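You operate a simulated robot arm through the tools that you are given. There is no shell and no other tool. Be economical: measure what you need, move in short steps, check, and stop when the job is done.

You are at the controls of a simulated two-armed robot. One attempt, no reset.

Task
Cap both filter driers and stand them in the blue crate.
Fine: hold each drier while you screw its brass cap home. Set down upright: filter drier.

Only the result counts: the job must be done as asked and must still hold three seconds after the hand-in. Knocking over, shifting, dropping, spilling or breaking anything else fails it. Lids that push on must go on centred and level and be pressed home; caps that screw on are set level and turned clockwise until they are tight.

Robot
Two 7-joint arms with two-finger parallel grippers on one trunk, on a base that drives. Base frame: it is fixed to the floor where the robot stands at the start and does not move with it; the origin is under the middle of the robot, x ahead of it, y to its left, z up; the surface under the hand at the start is at about z = 0.85. Readings come in m, degrees, newtons and seconds.
The left shoulder is at the start at [0.06, 0.143, 0.926], the right one opposite. With the tool pointing down near the work surface each hand reaches from about 0.3 to 0.72 m from the robot's upright axis, wherever it stands, measured 20 degrees to its own side. Places, roughly: blue crate [0.6, -0.8, 0.7]. Payload 1.57 kg a hand.
The tool frame of a hand sits at the grasp point between the pads (the TCP): z along the fingers, y along the line on which they close. The tips reach 0.03 m beyond it. The gripper opens to 0.11 m. The fingers are 0.024 m wide and 0.012 m thick; the gripper's body (0.048 by 0.112 m) begins 0.078 m behind the TCP.
Orientation is told as [roll, pitch, yaw] about the base's x, y, z axes, in that order, counted from this pose: with the fingers straight down and closing along the base's y, the tool's x points along the base's -x, its y along +y and its z along -z.

Tools
- The arms move only by the tool send_rows. It takes "left_deltas", "right_deltas" or both (then of equal length, played together; a hand with none holds still); each is text: rows parted by semicolons, each of 6 numbers parted by spaces: the shift along the base's x, y, z in m, then the turn, a rotation vector about the base's x, y, z in rad. In form: dx dy dz ax ay az; .... A call has 1 to 12 rows; each row is the pose to reach, as a shift and turn from the pose commanded when the call began. "left_jaw" and "right_jaw" are, for a hand that has rows, the finger opening in m, from 0 to 0.11, set as the call begins (left out, the last holds). Each row takes 0.2 s and may step no farther than 0.05 m and 8.6 degrees from the row before; otherwise, or with a gripper value out of range, the whole call is refused. A pose out of reach is approached as far as the arm can. The call stops where the force on the tool passes 40 N (or 10 N more than at its start, if that is more) or the arm is blocked; 0.2 s more then pass. Each finger travels about 0.045 m/s and halts on what it meets, pressing with about 41 N; the grip force reading is that of the motor and also rises with nothing between the fingers. The clock runs only during rows and for 0.2 s after the last one: add rows that repeat a pose to give the fingers time. It gives the time, the measured TCP pose, the force on the tool (base axes), the opening and the grip force at its end, in the units of the frame above (readings bear some noise), with the torque about the TCP (base axes, N m) and any sound that the robot's microphone picked up, and new pictures: "views" is both (left out), scene, wrist or none (wrist: the cameras of the hands that moved).
- Cameras (640 x 400 px; columns grow to the right, rows downward): "scene" is now at [0.0362, -0.0385, 1.533]; the picture's right is [-0.49, -0.87, 0.00], its down [-0.67, 0.38, -0.64] and it looks along [0.56, -0.32, -0.77] (base axes); focal length 273 px, centre (320, 200). "left" rides on the left gripper at [0.07, -0.016, -0.141] in its tool frame; the picture's right is [0.23, 0.97, 0.00], its down [-0.85, 0.20, -0.48] and it looks along [-0.47, 0.11, 0.88] (tool axes); focal length 222 px, centre (320, 200). "right" rides on the right gripper at [0.07, 0.016, -0.141] in its tool frame; the picture's right is [-0.23, 0.97, 0.00], its down [-0.86, -0.20, -0.48] and it looks along [-0.47, -0.11, 0.88] (tool axes); focal length 222 px, centre (320, 200).
- lift_body(by): slides the trunk up (or, below 0, down) by that many m; the arms and the scene camera ride with it, the base frame stays. It gives what a move gives, with no picture.
- drive_base(legs): drives the robot by 1 to 6 legs, each [ahead, left, turn to the left] in m, m and degrees, along the robot's own axes; the way and the turn of a leg run together, so that a leg with both is an arc; at most 1.5 m and 180 degrees a leg. The arms and the cameras ride along, it lands a little off, and it stops where it bumps. It gives what a move gives, and a new picture of the scene camera.
- pan_tilt(pan, tilt): turns the head with the scene camera to pan (to the left, within 86 degrees either way) and tilt (down, from -29 to 69), counted from straight ahead of the robot. It gives what a move gives, and a new picture of the scene camera.
- pixel_to_xyz(camera, pixels): for up to 12 pixels [column, row] of the newest picture of that camera ("zoom" is the newest enlarged one), the place [x, y, z] in the base frame of the surface seen there, good to about 0.003 m. No time passes.
- inspect(camera, box): a new picture of the part [left, top, right, bottom] of that camera's present view, enlarged. No time passes.
- sign_off(): hands the job in; it is judged then, once.

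Keep the steps short. Do not move on a guess: measure, check each grasp and each placing, and mend mistakes. In all there are 80 turns and 260 pictures (those below and enlarged ones count). Leave the grippers open and the arms clear of the work at the hand-in unless told otherwise, and finish with a single line.

The tools are called after "Request:" by a JSON object that holds its "api" and its "payload". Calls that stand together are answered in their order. send_rows: Moves the arms, as the interface text tells. Its arguments: {"type":"object","properties":{"left_deltas":{"type":"string"},"left_jaw":{"type":"number"},"right_deltas":{"type":"string"},"right_jaw":{"type":"number"},"views":{"type":"string","enum":["both","scene","wrist","none"]}},"required":[]} The other tools are called the same way: lift_body (by) slides the trunk up or down; drive_base (legs) drives the base; pan_tilt (pan, tilt) turns the head that bears the scene camera; pixel_to_xyz (camera, pixels) gives the place of the surface under pixels of a picture; inspect (camera, box) takes an enlarged picture of a part of a camera's view; sign_off () hands the job in.

At the start:

```text
t: 0.0
left_eef_pos: [0.4562, 0.0698, 0.9991]
left_tcp_rot: [0.0, 0.0, 0.0]
left_contact_force: [-0.8, 0.5, 0.4]
left_moment: [0.04, -0.01, -0.02]
left_grip_width: 0.1098
left_grip_force: 0.0
right_eef_pos: [0.4185, -0.2705, 1.0009]
right_tcp_rot: [-0.1, 0.0, 0.0]
right_contact_force: [-0.5, -0.1, 0.0]
right_moment: [0.0, -0.01, 0.02]
right_grip_width: 0.1101
right_grip_force: 0.1
trunk travel left (down, up): [-0.525, 0.065]
robot x, y, heading: [-0.0014, 0.0016, -0.1]
head pan, tilt: [-29.6, 50.2]
```

scene: 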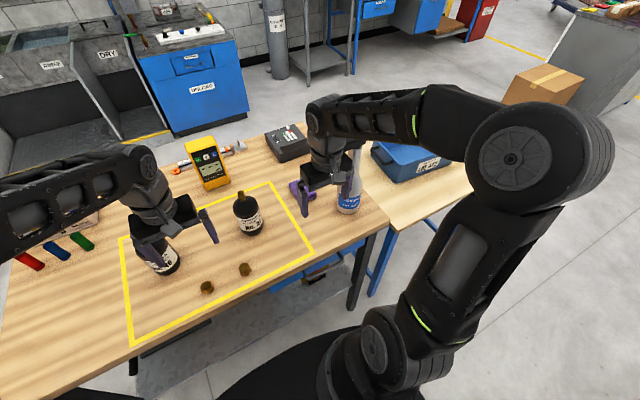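
right: 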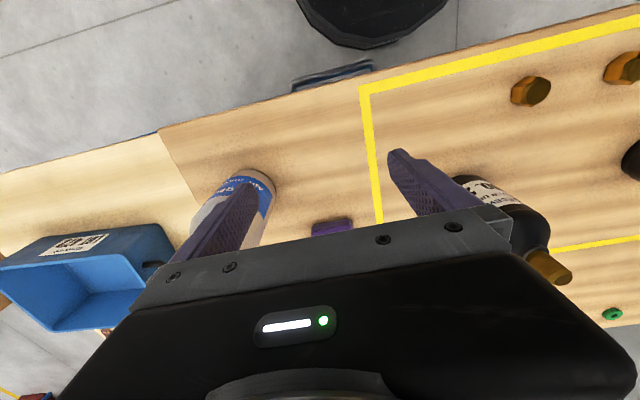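
left: 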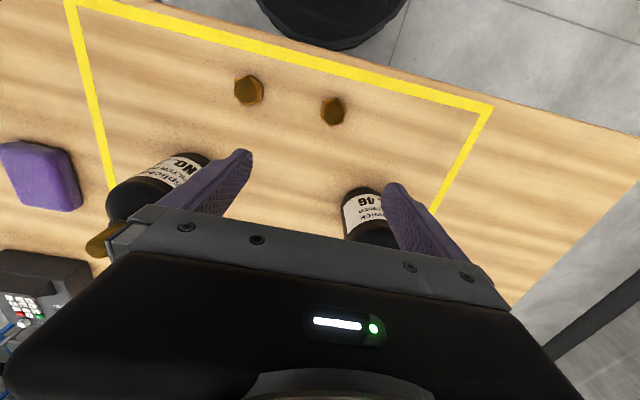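

I see two black bottles (driers) near (248,213) and (162,258), and two brass caps at (207,287) and (245,269). I'll enlarge the work area.

Request:
{"api": "inspect", "payload": {"camera": "scene", "box": [110, 160, 320, 320]}}

Request:
{"api": "inspect", "payload": {"camera": "left", "box": [80, 40, 480, 290]}}

Request:
{"api": "inspect", "payload": {"camera": "scene", "box": [270, 90, 480, 230]}}

```text
2.50 times, centred on (215, 240) of scene
```

zoom: 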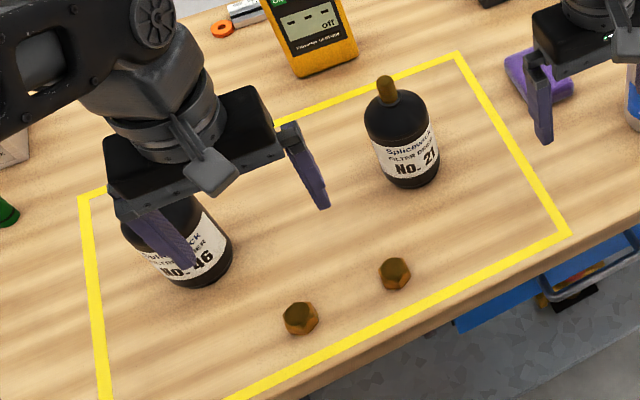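

```text
1.60 times, centred on (280, 165) of left
```

zoom: 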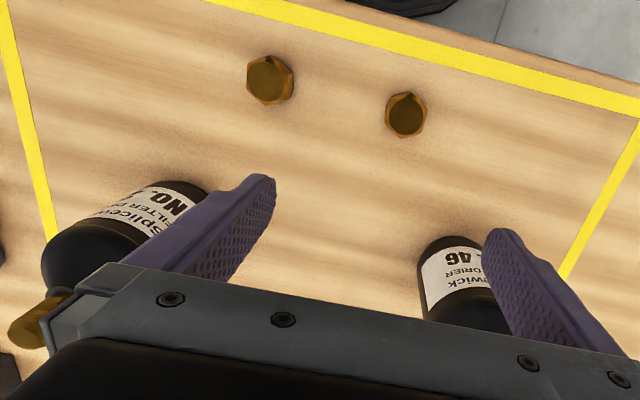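

```text
2.86 times, centred on (375, 160) of scene
```

zoom: 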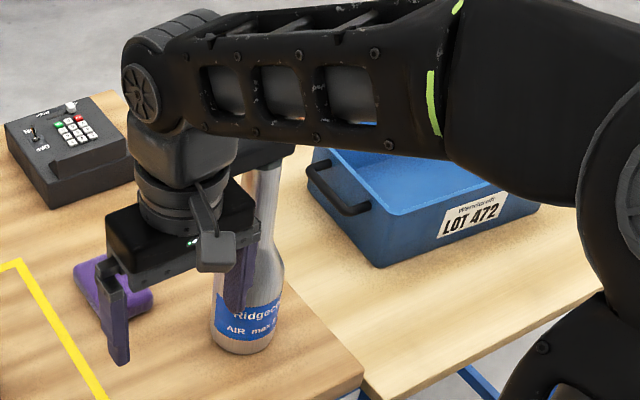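

Now I'll measure the visible caps, drier 21 and the crate.

Request:
{"api": "pixel_to_xyz", "payload": {"camera": "scene", "pixels": [[208, 287], [205, 283], [245, 268], [242, 193], [242, 198], [242, 206], [250, 228], [250, 236], [172, 270], [225, 252]]}}

Request:
{"api": "inspect", "payload": {"camera": "left", "box": [210, 60, 370, 140]}}

Request:
{"api": "inspect", "payload": {"camera": "scene", "box": [190, 180, 280, 300]}}

```text
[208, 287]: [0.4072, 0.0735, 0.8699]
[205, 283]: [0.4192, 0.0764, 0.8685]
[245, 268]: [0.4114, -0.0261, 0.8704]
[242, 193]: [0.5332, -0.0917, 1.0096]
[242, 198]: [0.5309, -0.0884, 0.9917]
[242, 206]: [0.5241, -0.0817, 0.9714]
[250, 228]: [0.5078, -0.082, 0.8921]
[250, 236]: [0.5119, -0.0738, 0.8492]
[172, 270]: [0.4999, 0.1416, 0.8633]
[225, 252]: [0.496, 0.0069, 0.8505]
```

```text
4.00 times, centred on (290, 100) of left
```

zoom: 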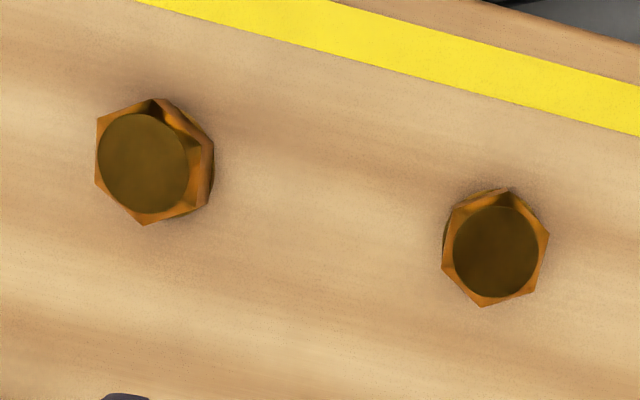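

```text
3.33 times, centred on (235, 240) of scene
```

zoom: 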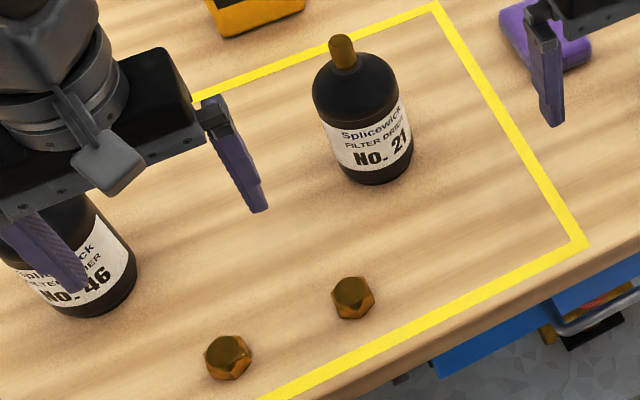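

The caps lie dome-up. The left hand hides drier 46, so I'll raise it and move it left to see that drier.

Request:
{"api": "send_rows", "payload": {"left_deltas": "0 0 0.05 0 0 0; 0 0.04 0.08 0 0 0; 0 0.08 0.1 0 0 0; 0 0.12 0.1 0 0 0; 0 0.16 0.1 0 0 0; 0 0.2 0.1 0 0 0", "right_deltas": "0 0 0.05 0 0 0; 0 0 0.09 0 0 0; 0 -0.02 0.1 0 0 0; 0 -0.04 0.1 0 0 0; 0 -0.04 0.1 0 0 0; 0 -0.04 0.1 0 0 0"}}

Request:
{"api": "pan_tilt", "payload": {"pan": -5, "tilt": 55}}

```text
t: 1.4
left_eef_pos: [0.4576, 0.2707, 1.1016]
left_tcp_rot: [0.1, 0.0, 0.0]
left_contact_force: [0.2, 0.6, -0.6]
left_moment: [0.0, 0.02, 0.02]
left_grip_width: 0.1099
left_grip_force: 0.1
right_eef_pos: [0.4183, -0.3116, 1.0994]
right_tcp_rot: [-0.1, 0.0, -0.1]
right_contact_force: [-0.1, -0.3, 0.2]
right_moment: [-0.03, 0.03, 0.03]
right_grip_width: 0.11
right_grip_force: 0.1
trunk travel left (down, up): [-0.525, 0.065]
robot x, y, heading: [0.0006, -0.0018, -0.1]
head pan, tilt: [-29.6, 50.2]
```

scene: 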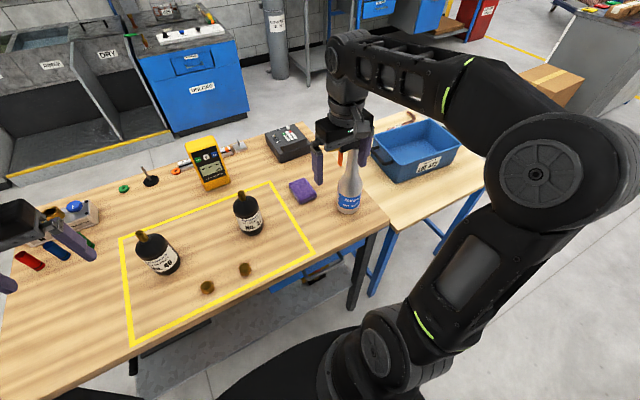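
right: 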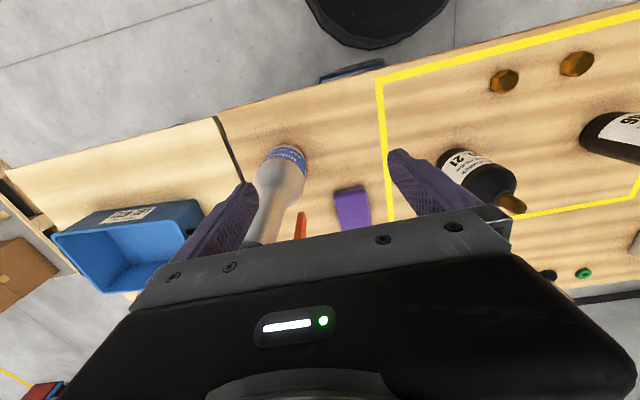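
left: 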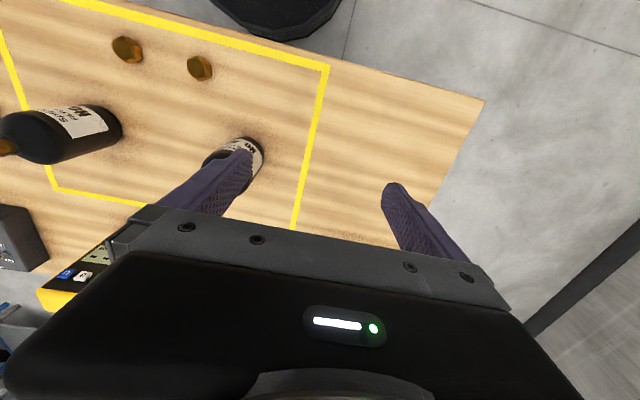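

```text
t: 2.3
left_eef_pos: [0.4587, 0.2693, 1.1018]
left_tcp_rot: [0.0, 0.0, 0.0]
left_contact_force: [-0.4, 0.5, -0.4]
left_moment: [0.02, -0.04, 0.01]
left_grip_width: 0.11
left_grip_force: 0.1
right_eef_pos: [0.4194, -0.3113, 1.0987]
right_tcp_rot: [0.0, 0.1, 0.0]
right_contact_force: [-0.7, -0.1, -0.2]
right_moment: [-0.01, -0.01, -0.02]
right_grip_width: 0.1099
right_grip_force: 0.1
trunk travel left (down, up): [-0.525, 0.065]
robot x, y, heading: [-0.0022, -0.0018, 0.1]
head pan, tilt: [-5.0, 55.0]
```

scene: 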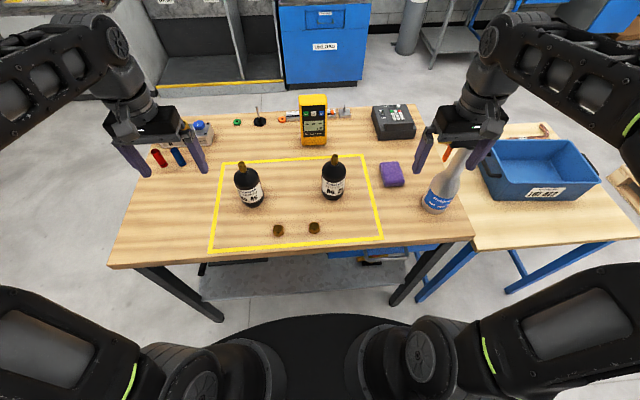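

A good clear view now. I'll enlarge the driers and caps, then measure them.

Request:
{"api": "inspect", "payload": {"camera": "scene", "box": [220, 140, 380, 240]}}

```text
4.00 times, centred on (300, 190) of scene
```

zoom: 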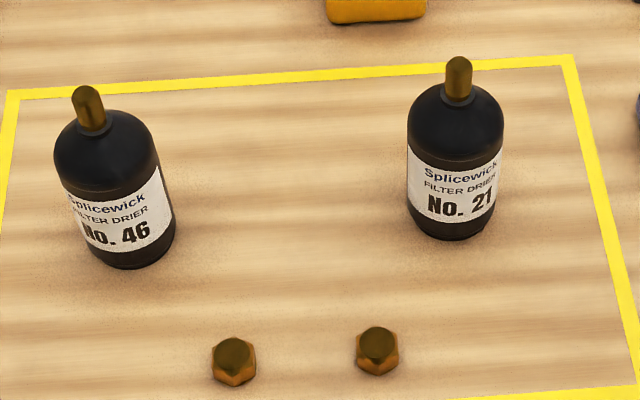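

Request:
{"api": "pixel_to_xyz", "payload": {"camera": "zoom", "pixels": [[86, 92], [91, 125], [100, 150], [58, 160], [160, 160], [122, 255], [459, 62], [459, 98], [456, 120], [412, 130], [500, 130], [450, 230]]}}

Request:
{"api": "pixel_to_xyz", "payload": {"camera": "zoom", "pixels": [[234, 350], [214, 362], [254, 362], [234, 382], [378, 340], [358, 352], [398, 352], [377, 372], [234, 338], [378, 328], [300, 300]]}}

Request:
{"api": "pixel_to_xyz", "payload": {"camera": "scene", "pixels": [[545, 160], [520, 190], [500, 200], [540, 178], [590, 170], [482, 140], [498, 198], [602, 182], [575, 140], [497, 180], [438, 205], [545, 135]]}}

```text
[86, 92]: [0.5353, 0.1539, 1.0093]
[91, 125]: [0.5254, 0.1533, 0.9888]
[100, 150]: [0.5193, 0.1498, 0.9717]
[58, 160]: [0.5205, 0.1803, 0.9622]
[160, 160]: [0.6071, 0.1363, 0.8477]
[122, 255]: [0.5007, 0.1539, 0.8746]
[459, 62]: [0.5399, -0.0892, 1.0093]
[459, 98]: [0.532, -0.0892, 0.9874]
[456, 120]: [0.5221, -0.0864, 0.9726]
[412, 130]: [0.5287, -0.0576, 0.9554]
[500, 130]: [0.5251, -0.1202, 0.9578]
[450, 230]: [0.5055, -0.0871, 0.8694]
```

```text
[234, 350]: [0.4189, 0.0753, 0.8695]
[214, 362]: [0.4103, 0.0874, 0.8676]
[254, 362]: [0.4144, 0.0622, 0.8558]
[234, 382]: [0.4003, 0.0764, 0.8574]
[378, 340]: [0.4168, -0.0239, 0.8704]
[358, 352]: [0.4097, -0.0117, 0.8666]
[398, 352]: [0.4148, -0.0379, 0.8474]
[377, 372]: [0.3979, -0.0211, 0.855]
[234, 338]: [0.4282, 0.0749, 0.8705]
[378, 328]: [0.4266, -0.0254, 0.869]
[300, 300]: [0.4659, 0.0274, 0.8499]
```

```text
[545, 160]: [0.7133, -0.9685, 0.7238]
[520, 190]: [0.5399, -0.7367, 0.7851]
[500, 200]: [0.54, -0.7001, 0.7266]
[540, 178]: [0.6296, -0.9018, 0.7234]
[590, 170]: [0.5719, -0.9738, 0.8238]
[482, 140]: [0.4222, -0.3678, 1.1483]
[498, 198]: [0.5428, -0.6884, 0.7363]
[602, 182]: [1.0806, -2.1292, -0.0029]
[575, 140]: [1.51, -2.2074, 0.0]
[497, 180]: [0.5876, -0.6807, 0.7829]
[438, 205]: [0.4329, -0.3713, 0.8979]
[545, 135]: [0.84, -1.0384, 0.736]
```

Readings: drier 46 stem is near (0.54, 0.153) and drier 21 near (0.54, -0.089), both with tops at z 1.01. Cap A is at (0.416, 0.075), cap B at (0.414, -0.024), the table at 0.849 and the crate floor at 0.723. Plan: the left hand will hold drier 46 from the side while the right hand fits cap A. First I'll bring the right hand above cap A to look.

Request:
{"api": "send_rows", "payload": {"right_deltas": "0 0.05 0 0 0 0; 0 0.1 0 0 0 0; 0 0.15 0 0 0 0; 0 0.2 0 0 0 0; 0 0.25 0 0 0 0; 0 0.3 0 0 0 0; 0 0.35 -0.03 0 0 0; -0.002 0.386 -0.07 0 0 0; -0.002 0.386 -0.12 0 0 0; -0.002 0.386 -0.15 0 0 0", "right_jaw": 0.06}}

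```text
refused: row 7 steps farther than a row can; nothing moved
```

Request:
{"api": "send_rows", "payload": {"right_deltas": "0 0.049 0 0 0 0; 0 0.098 0 0 0 0; 0 0.147 0 0 0 0; 0 0.195 0 0 0 0; 0 0.243 0 0 0 0; 0 0.29 0 0 0 0; 0 0.33 -0.02 0 0 0; 0 0.36 -0.05 0 0 0; -0.002 0.386 -0.08 0 0 0; -0.002 0.386 -0.12 0 0 0; -0.002 0.386 -0.15 0 0 0", "right_jaw": 0.06}}

```text
t: 4.7
left_eef_pos: [0.4582, 0.2697, 1.1024]
left_tcp_rot: [0.0, 0.1, 0.1]
left_contact_force: [-0.3, 0.6, -0.4]
left_moment: [0.02, 0.01, 0.0]
left_grip_width: 0.11
left_grip_force: 0.0
right_eef_pos: [0.4152, 0.0765, 0.9502]
right_tcp_rot: [0.0, 0.1, 0.0]
right_contact_force: [-0.1, 0.0, -0.1]
right_moment: [0.02, 0.02, -0.01]
right_grip_width: 0.0601
right_grip_force: 0.1
trunk travel left (down, up): [-0.525, 0.065]
robot x, y, heading: [-0.0009, -0.0019, 0.0]
head pan, tilt: [-5.0, 55.0]
```

scene: 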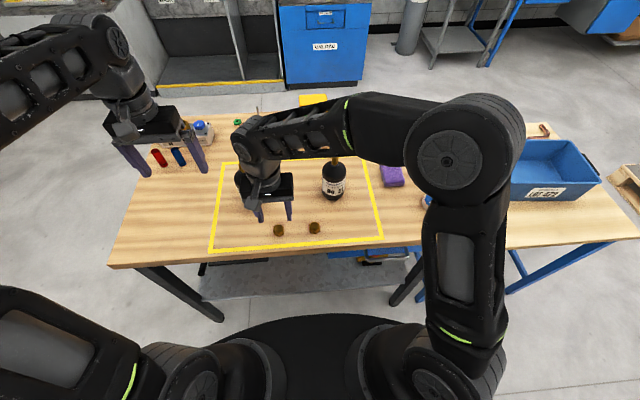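
right: 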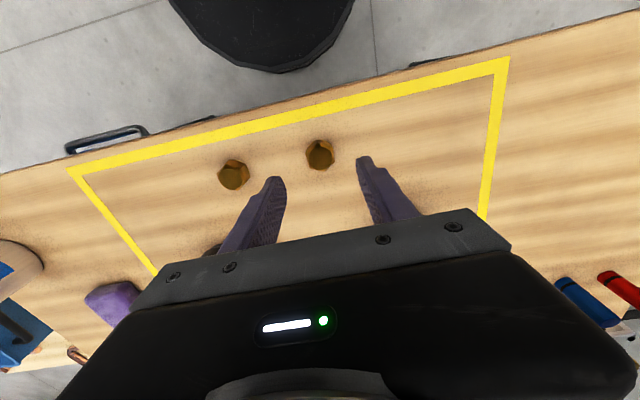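

The right hand is above cap A, at (320,155) in the wrist view. I'll enlarge it to check the hex orientation.

Request:
{"api": "inspect", "payload": {"camera": "right", "box": [210, 120, 370, 220]}}

Request:
{"api": "pixel_to_xyz", "payload": {"camera": "right", "pixels": [[318, 160], [306, 158], [332, 156], [320, 140], [318, 170], [232, 180], [221, 175], [246, 172], [235, 160]]}}

```text
4.00 times, centred on (290, 170) of right
```

zoom: 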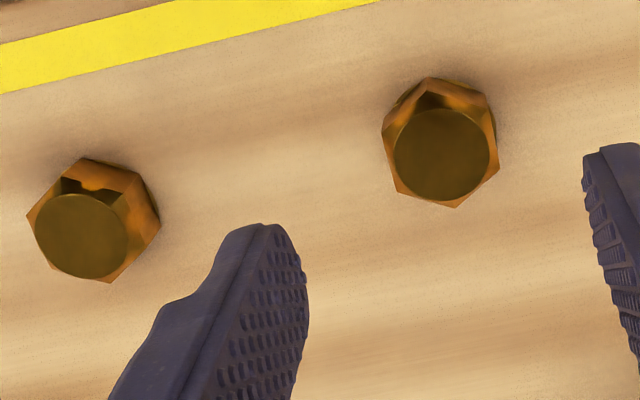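

```text
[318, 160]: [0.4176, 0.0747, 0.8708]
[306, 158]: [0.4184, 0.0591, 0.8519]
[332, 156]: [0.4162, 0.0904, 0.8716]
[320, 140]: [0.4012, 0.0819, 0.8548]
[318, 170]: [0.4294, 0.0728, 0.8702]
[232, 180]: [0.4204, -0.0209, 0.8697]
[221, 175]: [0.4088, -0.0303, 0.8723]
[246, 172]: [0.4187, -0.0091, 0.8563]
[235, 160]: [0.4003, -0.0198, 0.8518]
```

Request:
{"api": "pixel_to_xyz", "payload": {"camera": "zoom", "pixels": [[398, 190], [456, 204], [495, 170], [440, 155], [398, 150], [488, 150], [440, 112], [436, 198], [108, 280], [156, 226], [80, 235], [52, 262]]}}

```text
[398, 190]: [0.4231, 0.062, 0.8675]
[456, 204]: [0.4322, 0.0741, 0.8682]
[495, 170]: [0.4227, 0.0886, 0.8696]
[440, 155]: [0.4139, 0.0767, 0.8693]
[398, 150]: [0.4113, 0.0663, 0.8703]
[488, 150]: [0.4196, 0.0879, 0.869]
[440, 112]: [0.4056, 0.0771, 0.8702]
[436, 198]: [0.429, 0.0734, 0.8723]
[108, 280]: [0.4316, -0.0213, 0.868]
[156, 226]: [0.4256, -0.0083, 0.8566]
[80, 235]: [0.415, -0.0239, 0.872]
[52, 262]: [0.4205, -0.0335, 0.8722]
```

Cap A has a vertex along +x, so its flats face ±y, which suits yaw 0. Its centre is about (0.417, 0.0755). I'll descend so the tips sit about 4 mm above the table, then close.

Request:
{"api": "send_rows", "payload": {"right_deltas": "0.002 -0.001 -0.03 0 0 0; 0.002 -0.001 -0.055 0 0 0; 0.002 -0.001 -0.064 0 0 0; 0.002 -0.001 -0.064 0 0 0", "views": "none"}}

Request:
{"api": "send_rows", "payload": {"right_deltas": "0 0 0 0 0 0; 0 0 0 0 0 0; 0 0 0 0 0 0; 0 0 0 0 0 0", "right_jaw": 0.015, "views": "wrist"}}

```text
t: 5.7
left_eef_pos: [0.4582, 0.2696, 1.1026]
left_tcp_rot: [0.0, -0.1, 0.0]
left_contact_force: [0.0, 0.6, -0.3]
left_moment: [0.0, -0.02, -0.02]
left_grip_width: 0.1103
left_grip_force: 0.0
right_eef_pos: [0.4169, 0.074, 0.8863]
right_tcp_rot: [0.0, 0.0, 0.0]
right_contact_force: [0.3, 0.0, 0.7]
right_moment: [-0.01, -0.02, 0.01]
right_grip_width: 0.0601
right_grip_force: 0.0
trunk travel left (down, up): [-0.525, 0.065]
robot x, y, heading: [-0.0017, 0.0016, -0.0]
head pan, tilt: [-5.0, 55.0]
```

```text
t: 6.7
left_eef_pos: [0.4576, 0.2694, 1.1014]
left_tcp_rot: [0.0, 0.0, -0.1]
left_contact_force: [0.1, 0.2, 0.0]
left_moment: [-0.01, -0.02, 0.01]
left_grip_width: 0.1098
left_grip_force: 0.1
right_eef_pos: [0.4186, 0.0739, 0.8863]
right_tcp_rot: [0.1, 0.0, 0.0]
right_contact_force: [0.8, 0.4, 0.1]
right_moment: [-0.02, 0.04, 0.01]
right_grip_width: 0.0314
right_grip_force: 34.8
trunk travel left (down, up): [-0.525, 0.065]
robot x, y, heading: [-0.0003, 0.0025, -0.0]
head pan, tilt: [-5.0, 55.0]
```

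right: 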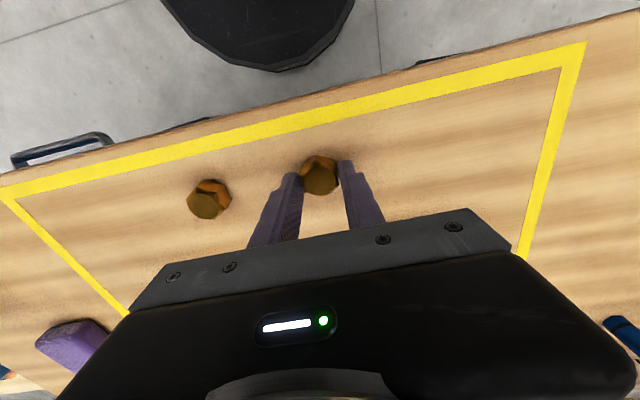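

Request:
{"api": "inspect", "payload": {"camera": "right", "box": [260, 130, 380, 205]}}

Request:
{"api": "send_rows", "payload": {"right_deltas": "0 0 0 0 0 0; 0 0 0 0 0 0; 0 0 0 0 0 0", "views": "none"}}

```text
5.33 times, centred on (320, 168) of right
```

zoom: 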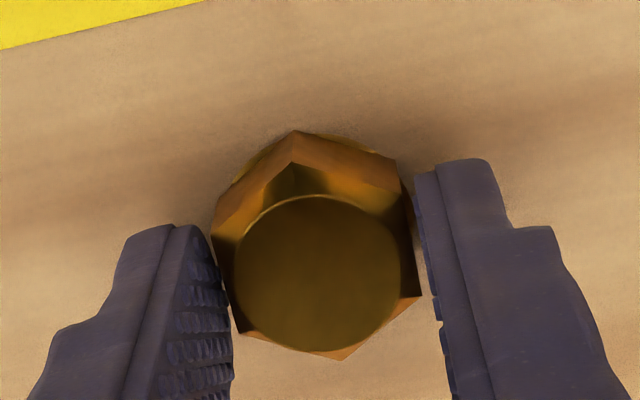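

```text
t: 7.5
left_eef_pos: [0.4583, 0.2708, 1.1023]
left_tcp_rot: [0.0, -0.1, -0.1]
left_contact_force: [0.1, 0.2, -0.2]
left_moment: [-0.04, 0.02, 0.0]
left_grip_width: 0.11
left_grip_force: 0.0
right_eef_pos: [0.4191, 0.0747, 0.8859]
right_tcp_rot: [0.0, 0.0, 0.0]
right_contact_force: [0.0, -0.8, 0.4]
right_moment: [-0.03, 0.02, -0.01]
right_grip_width: 0.0314
right_grip_force: 40.3
trunk travel left (down, up): [-0.525, 0.065]
robot x, y, heading: [0.0018, -0.0019, 0.2]
head pan, tilt: [-5.0, 55.0]
```

The cap is gripped on its flats at a width of 0.031. I'll lift it clear with the right hand while the left turns to point at drier 46 from the front left, tilted 30° below level, at a standoff.

Request:
{"api": "send_rows", "payload": {"right_deltas": "0 0 0.03 0 0 0; 0 0 0.07 0 0 0; 0 0 0.11 0 0 0; 0 0 0.15 0 0 0; 0 0 0.19 0 0 0; 0 -0.03 0.22 0 0 0; 0 -0.06 0.22 0 0 0; 0 -0.06 0.22 0 0 0; 0 -0.06 0.22 0 0 0; 0 -0.06 0.22 0 0 0", "left_deltas": "0 -0.005 -0.0127 -0.0365 -0.1003 -0.0632; 0 -0.01 -0.0254 -0.073 -0.2006 -0.1264; 0 -0.015 -0.0381 -0.1095 -0.3009 -0.1896; 0 -0.02 -0.0508 -0.146 -0.4012 -0.2528; 0 -0.025 -0.0635 -0.1825 -0.5015 -0.316; 0 -0.03 -0.0762 -0.219 -0.6018 -0.3792; 0 -0.035 -0.0889 -0.2555 -0.7021 -0.4424; 0 -0.04 -0.1016 -0.292 -0.8024 -0.5056; 0 -0.045 -0.1143 -0.3285 -0.9027 -0.5688; -0.003 -0.05 -0.127 -0.365 -1.003 -0.632", "left_jaw": 0.11}}

```text
t: 9.7
left_eef_pos: [0.4526, 0.2185, 0.9723]
left_tcp_rot: [0.0, -60.1, -39.9]
left_contact_force: [-0.9, -0.3, 0.9]
left_moment: [-0.03, 0.01, -0.02]
left_grip_width: 0.11
left_grip_force: 0.1
right_eef_pos: [0.4205, 0.0152, 1.1046]
right_tcp_rot: [0.0, 0.0, -0.1]
right_contact_force: [-0.1, 0.9, 0.1]
right_moment: [0.0, 0.02, -0.01]
right_grip_width: 0.0152
right_grip_force: 0.1
trunk travel left (down, up): [-0.525, 0.065]
robot x, y, heading: [0.0005, 0.0012, 0.2]
head pan, tilt: [-5.0, 55.0]
```

scene: 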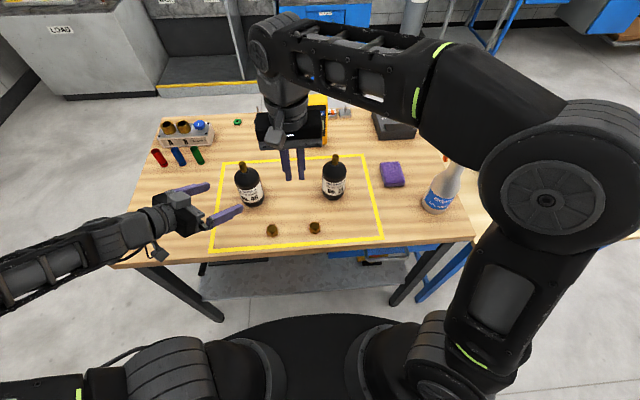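
right: 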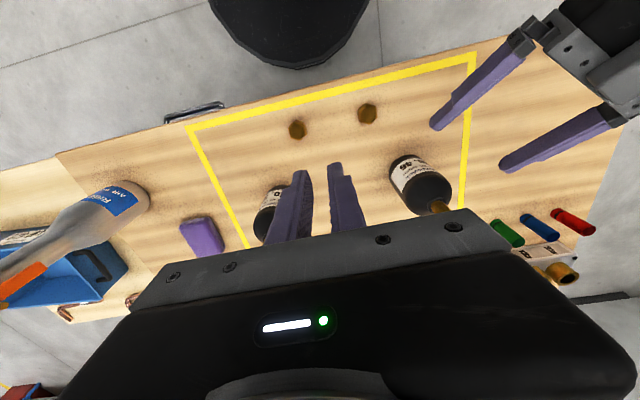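
left: 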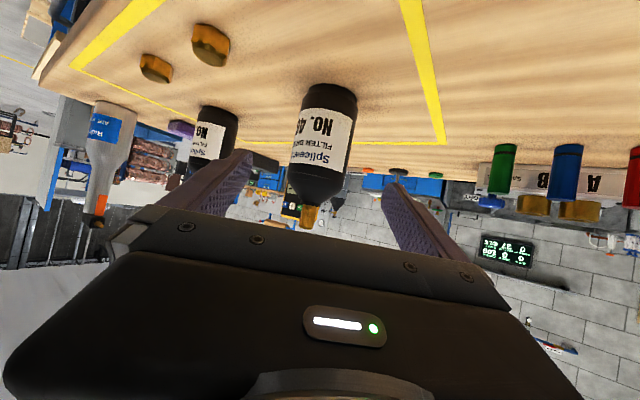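

The cap slipped out during the lift, since the jaw reads 0.015. I'll check where the caps lie now, and look at the brass pieces in the rack at the back left.

Request:
{"api": "inspect", "payload": {"camera": "scene", "box": [250, 205, 340, 250]}}

Request:
{"api": "inspect", "payload": {"camera": "scene", "box": [140, 105, 240, 175]}}

Request:
{"api": "inspect", "payload": {"camera": "left", "box": [130, 10, 370, 240]}}

Request:
{"api": "inspect", "payload": {"camera": "right", "box": [270, 90, 400, 150]}}

```text
7.11 times, centred on (295, 228) of scene
```

zoom: 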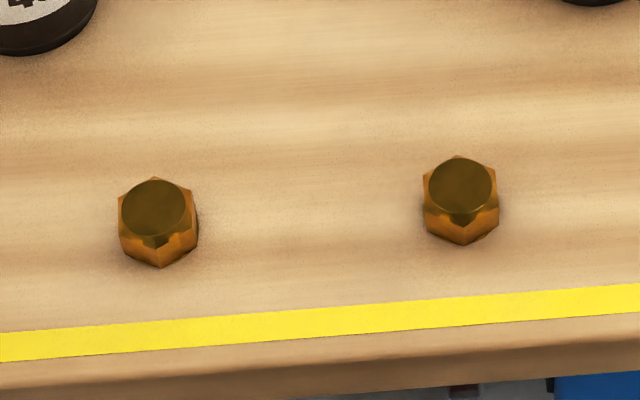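

```text
5.71 times, centred on (190, 140) of scene
```

zoom: 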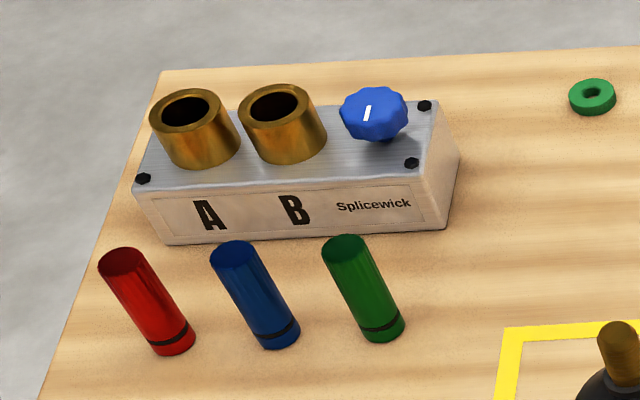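

```text
1.74 times, centred on (250, 125) of left
```

zoom: 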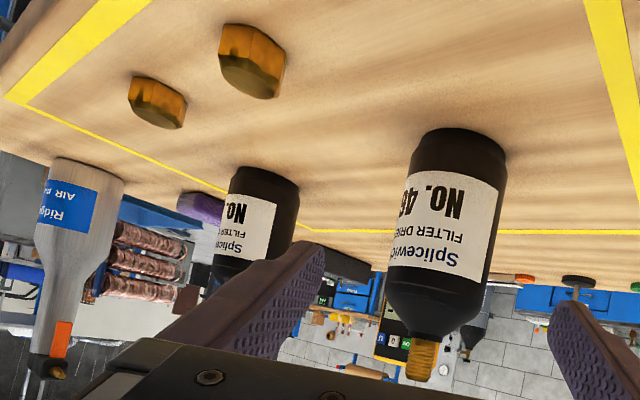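

```text
4.92 times, centred on (335, 120) of right
```

zoom: 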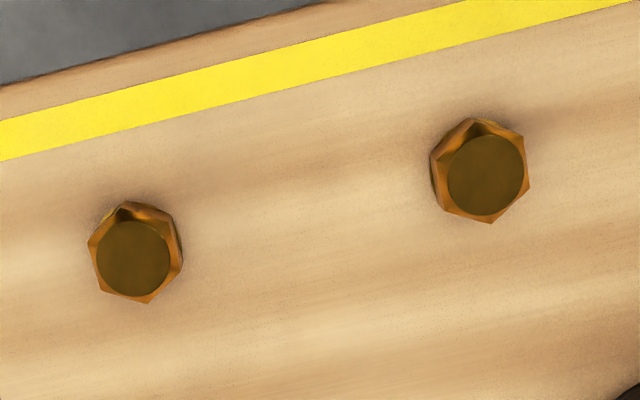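

The rack is something else, and the stems are threaded. Cap A fell back upright near its spot. I'll move the left hand on to grasp the drier later; first I'll measure both caps again from the zoomed right view.

Request:
{"api": "pixel_to_xyz", "payload": {"camera": "zoom", "pixels": [[485, 175], [440, 208], [491, 220], [526, 185], [450, 190], [518, 150], [478, 140], [135, 260], [100, 288], [146, 300], [178, 265], [100, 245]]}}

```text
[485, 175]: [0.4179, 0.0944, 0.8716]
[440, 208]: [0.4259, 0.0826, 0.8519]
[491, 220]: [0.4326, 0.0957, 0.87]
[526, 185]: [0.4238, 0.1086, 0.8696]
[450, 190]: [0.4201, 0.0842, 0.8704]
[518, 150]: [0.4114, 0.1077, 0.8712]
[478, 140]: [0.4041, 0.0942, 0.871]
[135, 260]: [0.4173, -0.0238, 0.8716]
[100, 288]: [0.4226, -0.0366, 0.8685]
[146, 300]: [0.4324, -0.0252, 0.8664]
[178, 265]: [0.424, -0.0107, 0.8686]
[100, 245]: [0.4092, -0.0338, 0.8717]
```

Cap A has rolled to (0.418, 0.0955), close to the left hand. I'll use cap B at (0.418, -0.024) instead, with its flats along ±y, and grip lower this time.

Request:
{"api": "send_rows", "payload": {"right_deltas": "-0.0025 -0.039 -0.04 0 0 0; -0.0025 -0.039 -0.08 0 0 0; -0.0025 -0.039 -0.12 0 0 0; -0.0025 -0.039 -0.16 0 0 0; -0.0025 -0.039 -0.2 0 0 0; -0.0025 -0.039 -0.2225 0 0 0; -0.0025 -0.039 -0.2225 0 0 0", "right_jaw": 0.06, "views": "wrist"}}

Request:
{"api": "inspect", "payload": {"camera": "right", "box": [240, 120, 400, 220]}}

```text
refused: row 1 steps farther than a row can; nothing moved
```

```text
4.00 times, centred on (320, 170) of right
```

zoom: 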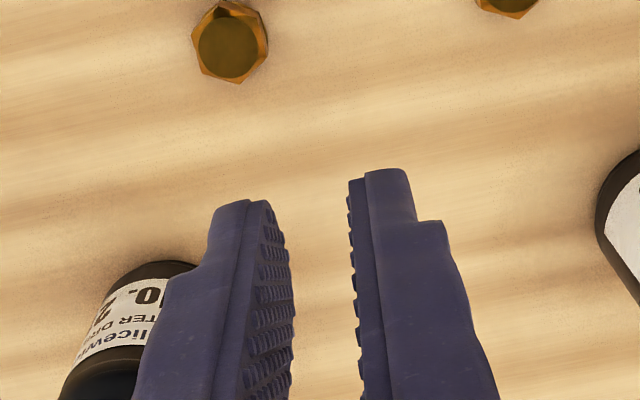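

Request:
{"api": "send_rows", "payload": {"right_deltas": "-0.0025 -0.02 -0.03 0 0 0; -0.0025 -0.039 -0.06 0 0 0; -0.0025 -0.039 -0.1 0 0 0; -0.0025 -0.039 -0.14 0 0 0; -0.0025 -0.039 -0.18 0 0 0; -0.0025 -0.039 -0.21 0 0 0; -0.0025 -0.039 -0.2225 0 0 0; -0.0025 -0.039 -0.2225 0 0 0", "right_jaw": 0.06, "views": "wrist"}}

Request:
{"api": "inspect", "payload": {"camera": "right", "box": [240, 120, 400, 220]}}

```text
t: 11.5
left_eef_pos: [0.4521, 0.2182, 0.9725]
left_tcp_rot: [0.1, -60.0, -40.0]
left_contact_force: [0.1, 0.2, 0.0]
left_moment: [0.01, 0.01, -0.03]
left_grip_width: 0.11
left_grip_force: 0.0
right_eef_pos: [0.4148, -0.0257, 0.8815]
right_tcp_rot: [0.0, 0.0, -0.1]
right_contact_force: [-0.3, -0.2, 0.1]
right_moment: [0.01, -0.01, 0.04]
right_grip_width: 0.0597
right_grip_force: 0.0
trunk travel left (down, up): [-0.525, 0.065]
robot x, y, heading: [-0.0017, 0.0013, 0.0]
head pan, tilt: [-5.0, 55.0]
```

right: 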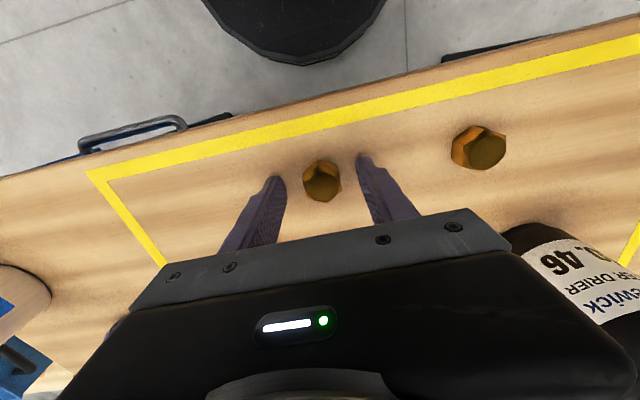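

```text
4.00 times, centred on (320, 170) of right
```

zoom: 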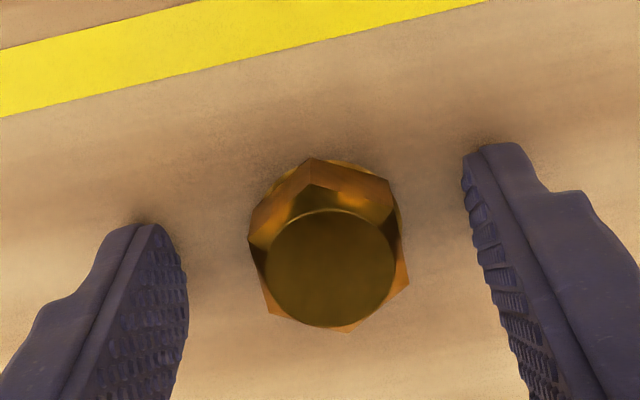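

The cap seems set toward +x of the pads. I'll measure the tips against the cap.

Request:
{"api": "pixel_to_xyz", "payload": {"camera": "zoom", "pixels": [[135, 232], [160, 235], [180, 280], [470, 160], [480, 215], [500, 150], [330, 265], [275, 315], [347, 328], [403, 285], [312, 165], [330, 230]]}}

```text
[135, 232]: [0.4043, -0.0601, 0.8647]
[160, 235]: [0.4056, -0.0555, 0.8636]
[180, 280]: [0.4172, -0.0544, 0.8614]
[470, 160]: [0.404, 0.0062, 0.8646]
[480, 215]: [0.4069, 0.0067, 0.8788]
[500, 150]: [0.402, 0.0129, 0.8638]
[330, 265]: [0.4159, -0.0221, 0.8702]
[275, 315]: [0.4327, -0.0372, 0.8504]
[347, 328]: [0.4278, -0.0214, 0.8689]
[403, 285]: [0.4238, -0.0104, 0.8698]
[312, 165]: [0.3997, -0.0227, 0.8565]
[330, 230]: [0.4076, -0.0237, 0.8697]
```

Aligned to within 2 mm. Closing.

Request:
{"api": "send_rows", "payload": {"right_deltas": "0.001 0 0 0 0 0; 0.001 0 0 0 0 0; 0.001 0 0 0 0 0; 0.001 0 0 0 0 0; 0.001 0 0 0 0 0; 0.001 0 0 0 0 0", "right_jaw": 0.01, "views": "none"}}

Request:
{"api": "inspect", "payload": {"camera": "right", "box": [240, 120, 400, 220]}}

Request:
{"api": "send_rows", "payload": {"right_deltas": "0 0 0.01 0 0 0; 0 0 0.02 0 0 0; 0 0 0.02 0 0 0", "views": "none"}}

Request:
{"api": "inspect", "payload": {"camera": "right", "box": [240, 120, 400, 220]}}

```text
t: 12.9
left_eef_pos: [0.4526, 0.2186, 0.9739]
left_tcp_rot: [0.0, -60.0, -40.0]
left_contact_force: [-0.4, 0.6, 0.7]
left_moment: [0.02, -0.02, 0.01]
left_grip_width: 0.1099
left_grip_force: 0.1
right_eef_pos: [0.417, -0.0248, 0.8815]
right_tcp_rot: [0.0, 0.0, 0.0]
right_contact_force: [-0.1, -0.7, -1.1]
right_moment: [0.04, -0.04, -0.01]
right_grip_width: 0.0312
right_grip_force: 39.5
trunk travel left (down, up): [-0.525, 0.065]
robot x, y, heading: [0.0003, -0.0004, 0.1]
head pan, tilt: [-5.0, 55.0]
```

```text
4.00 times, centred on (320, 170) of right
```

zoom: 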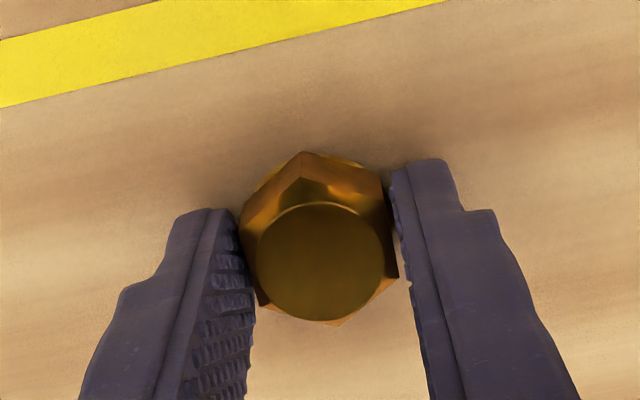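

```text
t: 13.7
left_eef_pos: [0.453, 0.2185, 0.973]
left_tcp_rot: [0.0, -59.9, -40.0]
left_contact_force: [-0.7, 0.1, -0.7]
left_moment: [-0.02, 0.03, 0.01]
left_grip_width: 0.1102
left_grip_force: 0.0
right_eef_pos: [0.4186, -0.0237, 0.9028]
right_tcp_rot: [0.0, 0.0, 0.0]
right_contact_force: [-0.6, -0.5, -0.8]
right_moment: [0.0, 0.01, 0.01]
right_grip_width: 0.0314
right_grip_force: 40.0
trunk travel left (down, up): [-0.525, 0.065]
robot x, y, heading: [0.0008, 0.0027, 0.0]
head pan, tilt: [-5.0, 55.0]
```

```text
4.00 times, centred on (320, 170) of right
```

zoom: 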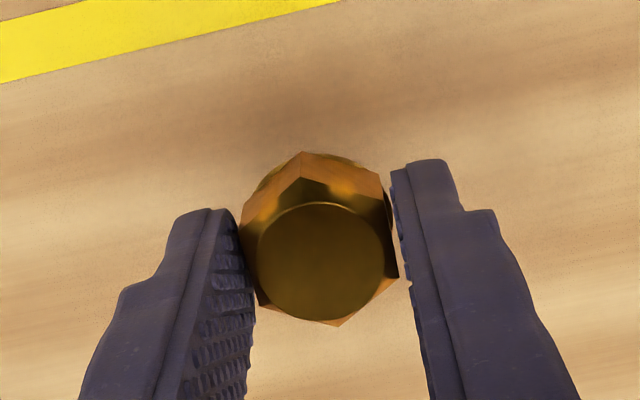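

The cap is off the table and held. I'll lift it slowly.

Request:
{"api": "send_rows", "payload": {"right_deltas": "0 0 0.01 0 0 0; 0 0 0.025 0 0 0; 0 0 0.04 0 0 0; 0 0 0.06 0 0 0; 0 0 0.08 0 0 0; 0 0 0.1 0 0 0; 0 0 0.12 0 0 0; 0 0 0.14 0 0 0; 0 0 0.16 0 0 0; 0 0 0.18 0 0 0; 0 0 0.19 0 0 0; 0 0 0.195 0 0 0", "views": "wrist"}}

Request:
{"api": "inspect", "payload": {"camera": "right", "box": [240, 120, 400, 220]}}

Request:
{"api": "inspect", "payload": {"camera": "left", "box": [0, 0, 400, 250]}}

```text
t: 16.3
left_eef_pos: [0.4525, 0.2186, 0.9718]
left_tcp_rot: [0.0, -59.9, -40.1]
left_contact_force: [0.1, 0.1, 0.3]
left_moment: [0.0, 0.01, 0.01]
left_grip_width: 0.11
left_grip_force: 0.1
right_eef_pos: [0.419, -0.0254, 1.0986]
right_tcp_rot: [0.0, 0.0, -0.1]
right_contact_force: [0.1, -1.0, -0.7]
right_moment: [0.03, -0.02, 0.01]
right_grip_width: 0.0312
right_grip_force: 39.7
trunk travel left (down, up): [-0.525, 0.065]
robot x, y, heading: [-0.0011, 0.0004, 0.0]
head pan, tilt: [-5.0, 55.0]
```

right: 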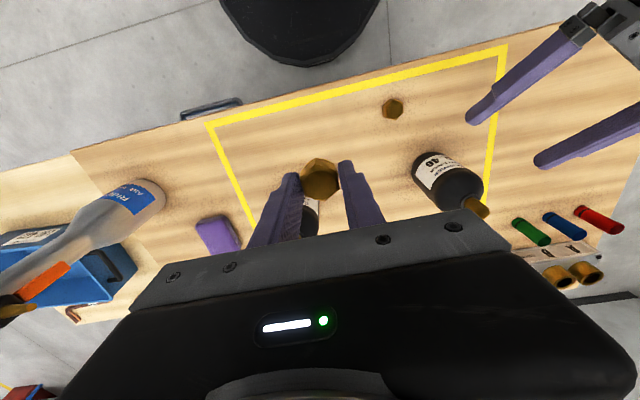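

```text
4.00 times, centred on (320, 170) of right
```

zoom: 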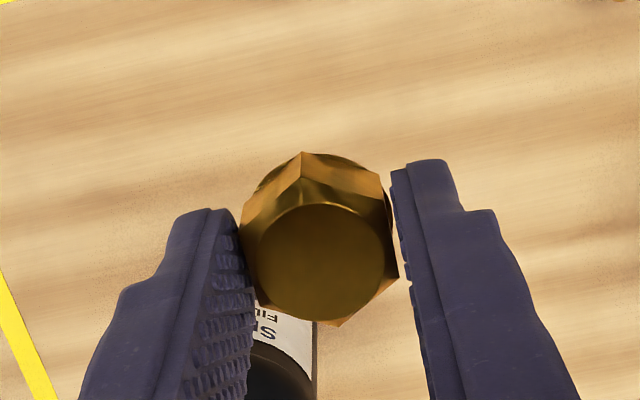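

```text
1.60 times, centred on (200, 125) of left
```

zoom: 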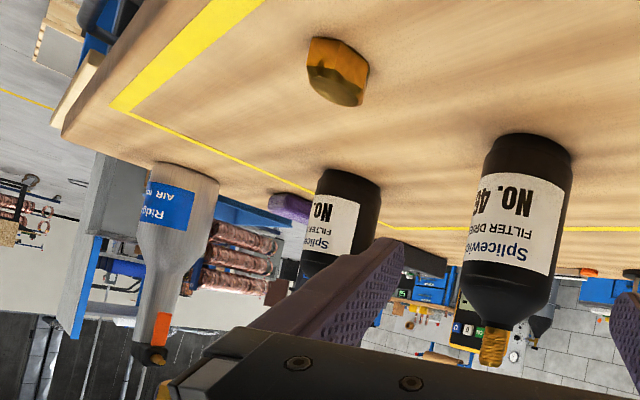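

Cap B is held firmly. Now I'll measure drier 46's stem precisely before grasping its body with the left hand.

Request:
{"api": "send_rows", "payload": {"right_deltas": "0 0 0 0 0 0", "views": "scene"}}

Request:
{"api": "inspect", "payload": {"camera": "scene", "box": [222, 148, 286, 212]}}

```text
t: 16.7
left_eef_pos: [0.4541, 0.2189, 0.9726]
left_tcp_rot: [0.0, -60.0, -40.0]
left_contact_force: [-0.8, 0.0, -1.0]
left_moment: [-0.01, 0.03, 0.01]
left_grip_width: 0.1101
left_grip_force: 0.0
right_eef_pos: [0.4191, -0.0245, 1.0977]
right_tcp_rot: [0.0, 0.0, 0.0]
right_contact_force: [0.1, 0.6, -0.7]
right_moment: [0.01, 0.0, 0.0]
right_grip_width: 0.0313
right_grip_force: 40.5
trunk travel left (down, up): [-0.525, 0.065]
robot x, y, heading: [0.0012, -0.0052, -0.0]
head pan, tilt: [-5.0, 55.0]
```

scene: 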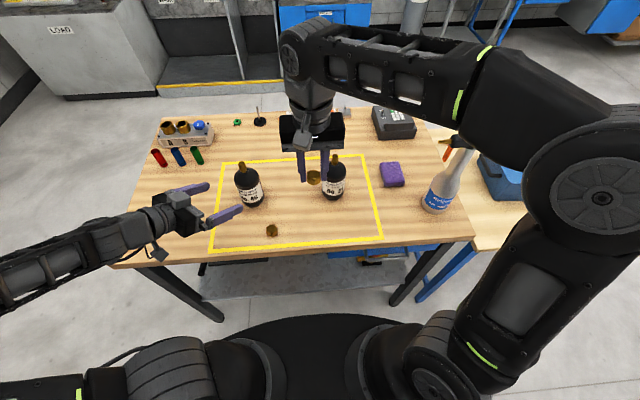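

```text
6.25 times, centred on (254, 180) of scene
```

zoom: 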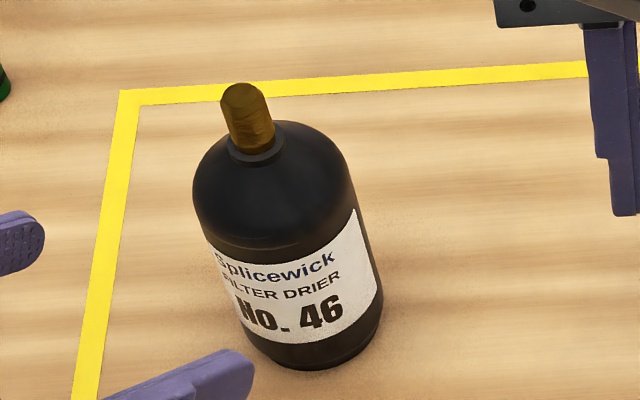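

Request:
{"api": "pixel_to_xyz", "payload": {"camera": "zoom", "pixels": [[236, 88], [241, 97], [226, 105], [262, 100], [234, 130], [270, 125], [252, 142], [256, 158], [200, 200], [350, 190], [262, 235], [310, 355]]}}

Request:
{"api": "pixel_to_xyz", "payload": {"camera": "left", "pixels": [[312, 215], [304, 210], [320, 212], [316, 180], [295, 170], [345, 170], [328, 110], [330, 95], [305, 110], [355, 110]]}}

```text
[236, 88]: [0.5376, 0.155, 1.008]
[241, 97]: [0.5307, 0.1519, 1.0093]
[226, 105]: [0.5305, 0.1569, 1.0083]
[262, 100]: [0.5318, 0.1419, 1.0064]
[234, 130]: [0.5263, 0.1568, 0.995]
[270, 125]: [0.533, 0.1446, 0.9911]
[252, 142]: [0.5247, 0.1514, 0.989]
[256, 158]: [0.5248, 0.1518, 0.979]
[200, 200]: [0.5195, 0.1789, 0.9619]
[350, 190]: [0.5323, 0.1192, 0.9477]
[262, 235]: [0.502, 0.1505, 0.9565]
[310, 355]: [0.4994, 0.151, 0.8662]
```

```text
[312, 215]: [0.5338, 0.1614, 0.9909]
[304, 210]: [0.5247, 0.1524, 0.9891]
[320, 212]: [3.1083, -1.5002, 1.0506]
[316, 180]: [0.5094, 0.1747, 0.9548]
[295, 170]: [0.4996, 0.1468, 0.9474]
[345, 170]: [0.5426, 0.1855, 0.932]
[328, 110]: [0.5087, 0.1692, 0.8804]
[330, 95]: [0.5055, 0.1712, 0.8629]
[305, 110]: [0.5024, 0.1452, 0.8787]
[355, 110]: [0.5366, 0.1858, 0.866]
```

Drier 46's axis is at (0.533, 0.152) with a radius of about 0.033. I'll advance the left hand 0.12 m along its pointing direction so the open fingers straddle the body.

Request:
{"api": "send_rows", "payload": {"left_deltas": "0.0133 -0.0111 -0.0102 0 0 0; 0.0267 -0.0222 -0.0203 0 0 0; 0.04 -0.0333 -0.0305 0 0 0; 0.0533 -0.0444 -0.0407 0 0 0; 0.0667 -0.0555 -0.0508 0 0 0; 0.08 -0.0666 -0.061 0 0 0; 0.08 -0.0666 -0.061 0 0 0", "left_jaw": 0.11}}

Request:
{"api": "inspect", "payload": {"camera": "scene", "box": [180, 140, 320, 230]}}

```text
t: 18.3
left_eef_pos: [0.5326, 0.1524, 0.9138]
left_tcp_rot: [0.0, -59.9, -39.9]
left_contact_force: [1.0, -0.6, -1.1]
left_moment: [0.02, 0.0, 0.03]
left_grip_width: 0.1099
left_grip_force: 0.2
right_eef_pos: [0.4188, -0.0245, 1.0985]
right_tcp_rot: [0.0, 0.0, -0.1]
right_contact_force: [-0.2, 0.2, -0.4]
right_moment: [-0.02, -0.01, 0.01]
right_grip_width: 0.0314
right_grip_force: 40.1
trunk travel left (down, up): [-0.525, 0.065]
robot x, y, heading: [-0.0009, 0.0009, -0.2]
head pan, tilt: [-5.0, 55.0]
```

scene: 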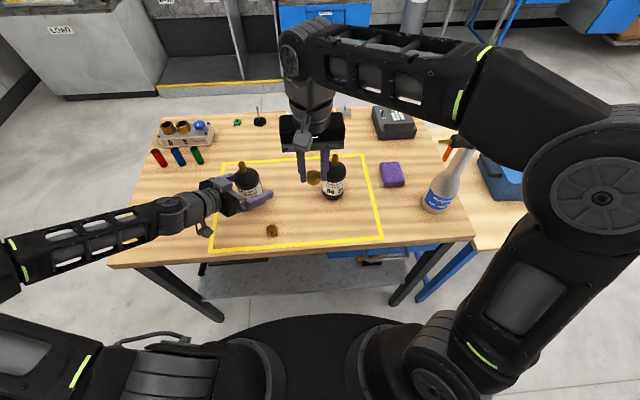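
left: 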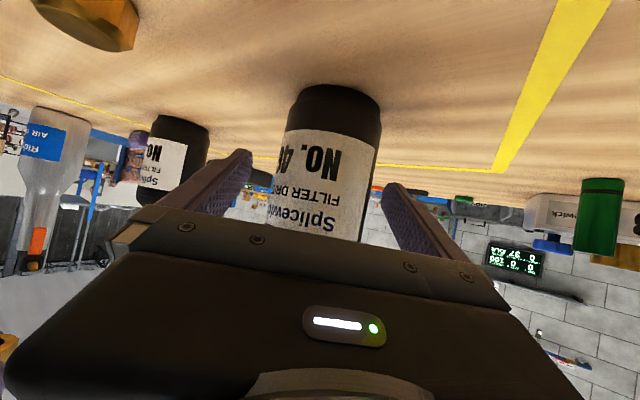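

```text
4.44 times, centred on (250, 185) of scene
```

zoom: 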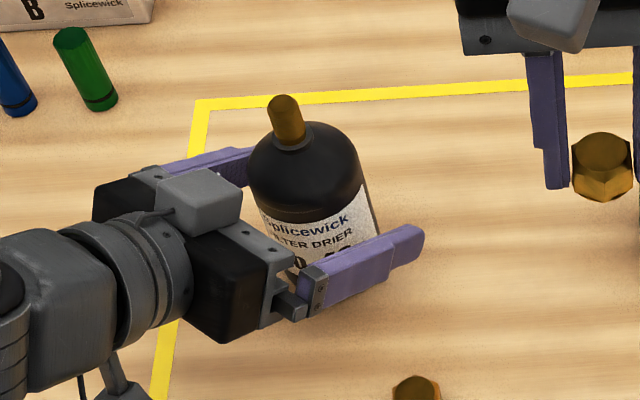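

The body sits centrally between the fingers, so I'll close.

Request:
{"api": "send_rows", "payload": {"left_deltas": "0 0 0 0 0 0; 0 0 0 0 0 0; 0 0 0 0 0 0; 0 0 0 0 0 0; 0 0 0 0 0 0; 0 0 0 0 0 0", "left_jaw": 0.04, "views": "scene"}}

Request:
{"api": "inspect", "payload": {"camera": "scene", "box": [222, 148, 286, 212]}}

```text
t: 19.7
left_eef_pos: [0.5341, 0.1531, 0.9146]
left_tcp_rot: [-0.1, -60.0, -40.0]
left_contact_force: [1.9, 2.6, 1.1]
left_moment: [0.18, -0.06, -0.05]
left_grip_width: 0.0666
left_grip_force: 41.4
right_eef_pos: [0.4193, -0.0251, 1.0976]
right_tcp_rot: [0.1, 0.0, 0.0]
right_contact_force: [1.0, 1.1, -0.2]
right_moment: [0.02, -0.01, 0.03]
right_grip_width: 0.0314
right_grip_force: 39.5
trunk travel left (down, up): [-0.525, 0.065]
robot x, y, heading: [0.0029, -0.0024, -0.1]
head pan, tilt: [-5.0, 55.0]
```

scene: 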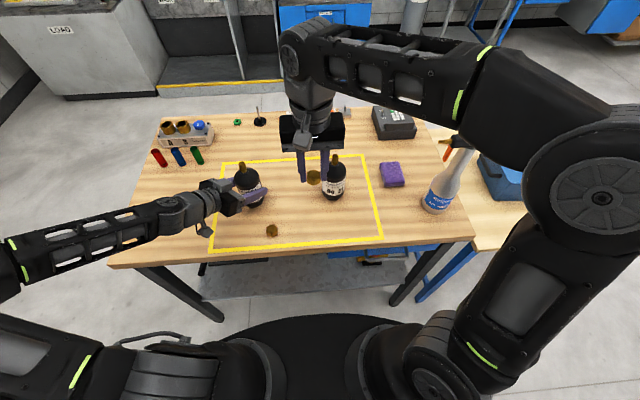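

```text
6.25 times, centred on (254, 180) of scene
```

zoom: 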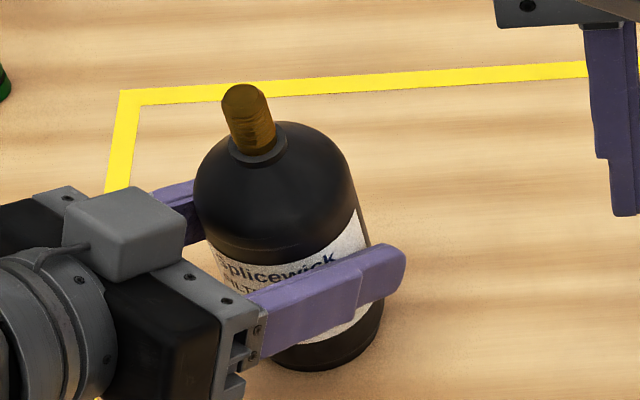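

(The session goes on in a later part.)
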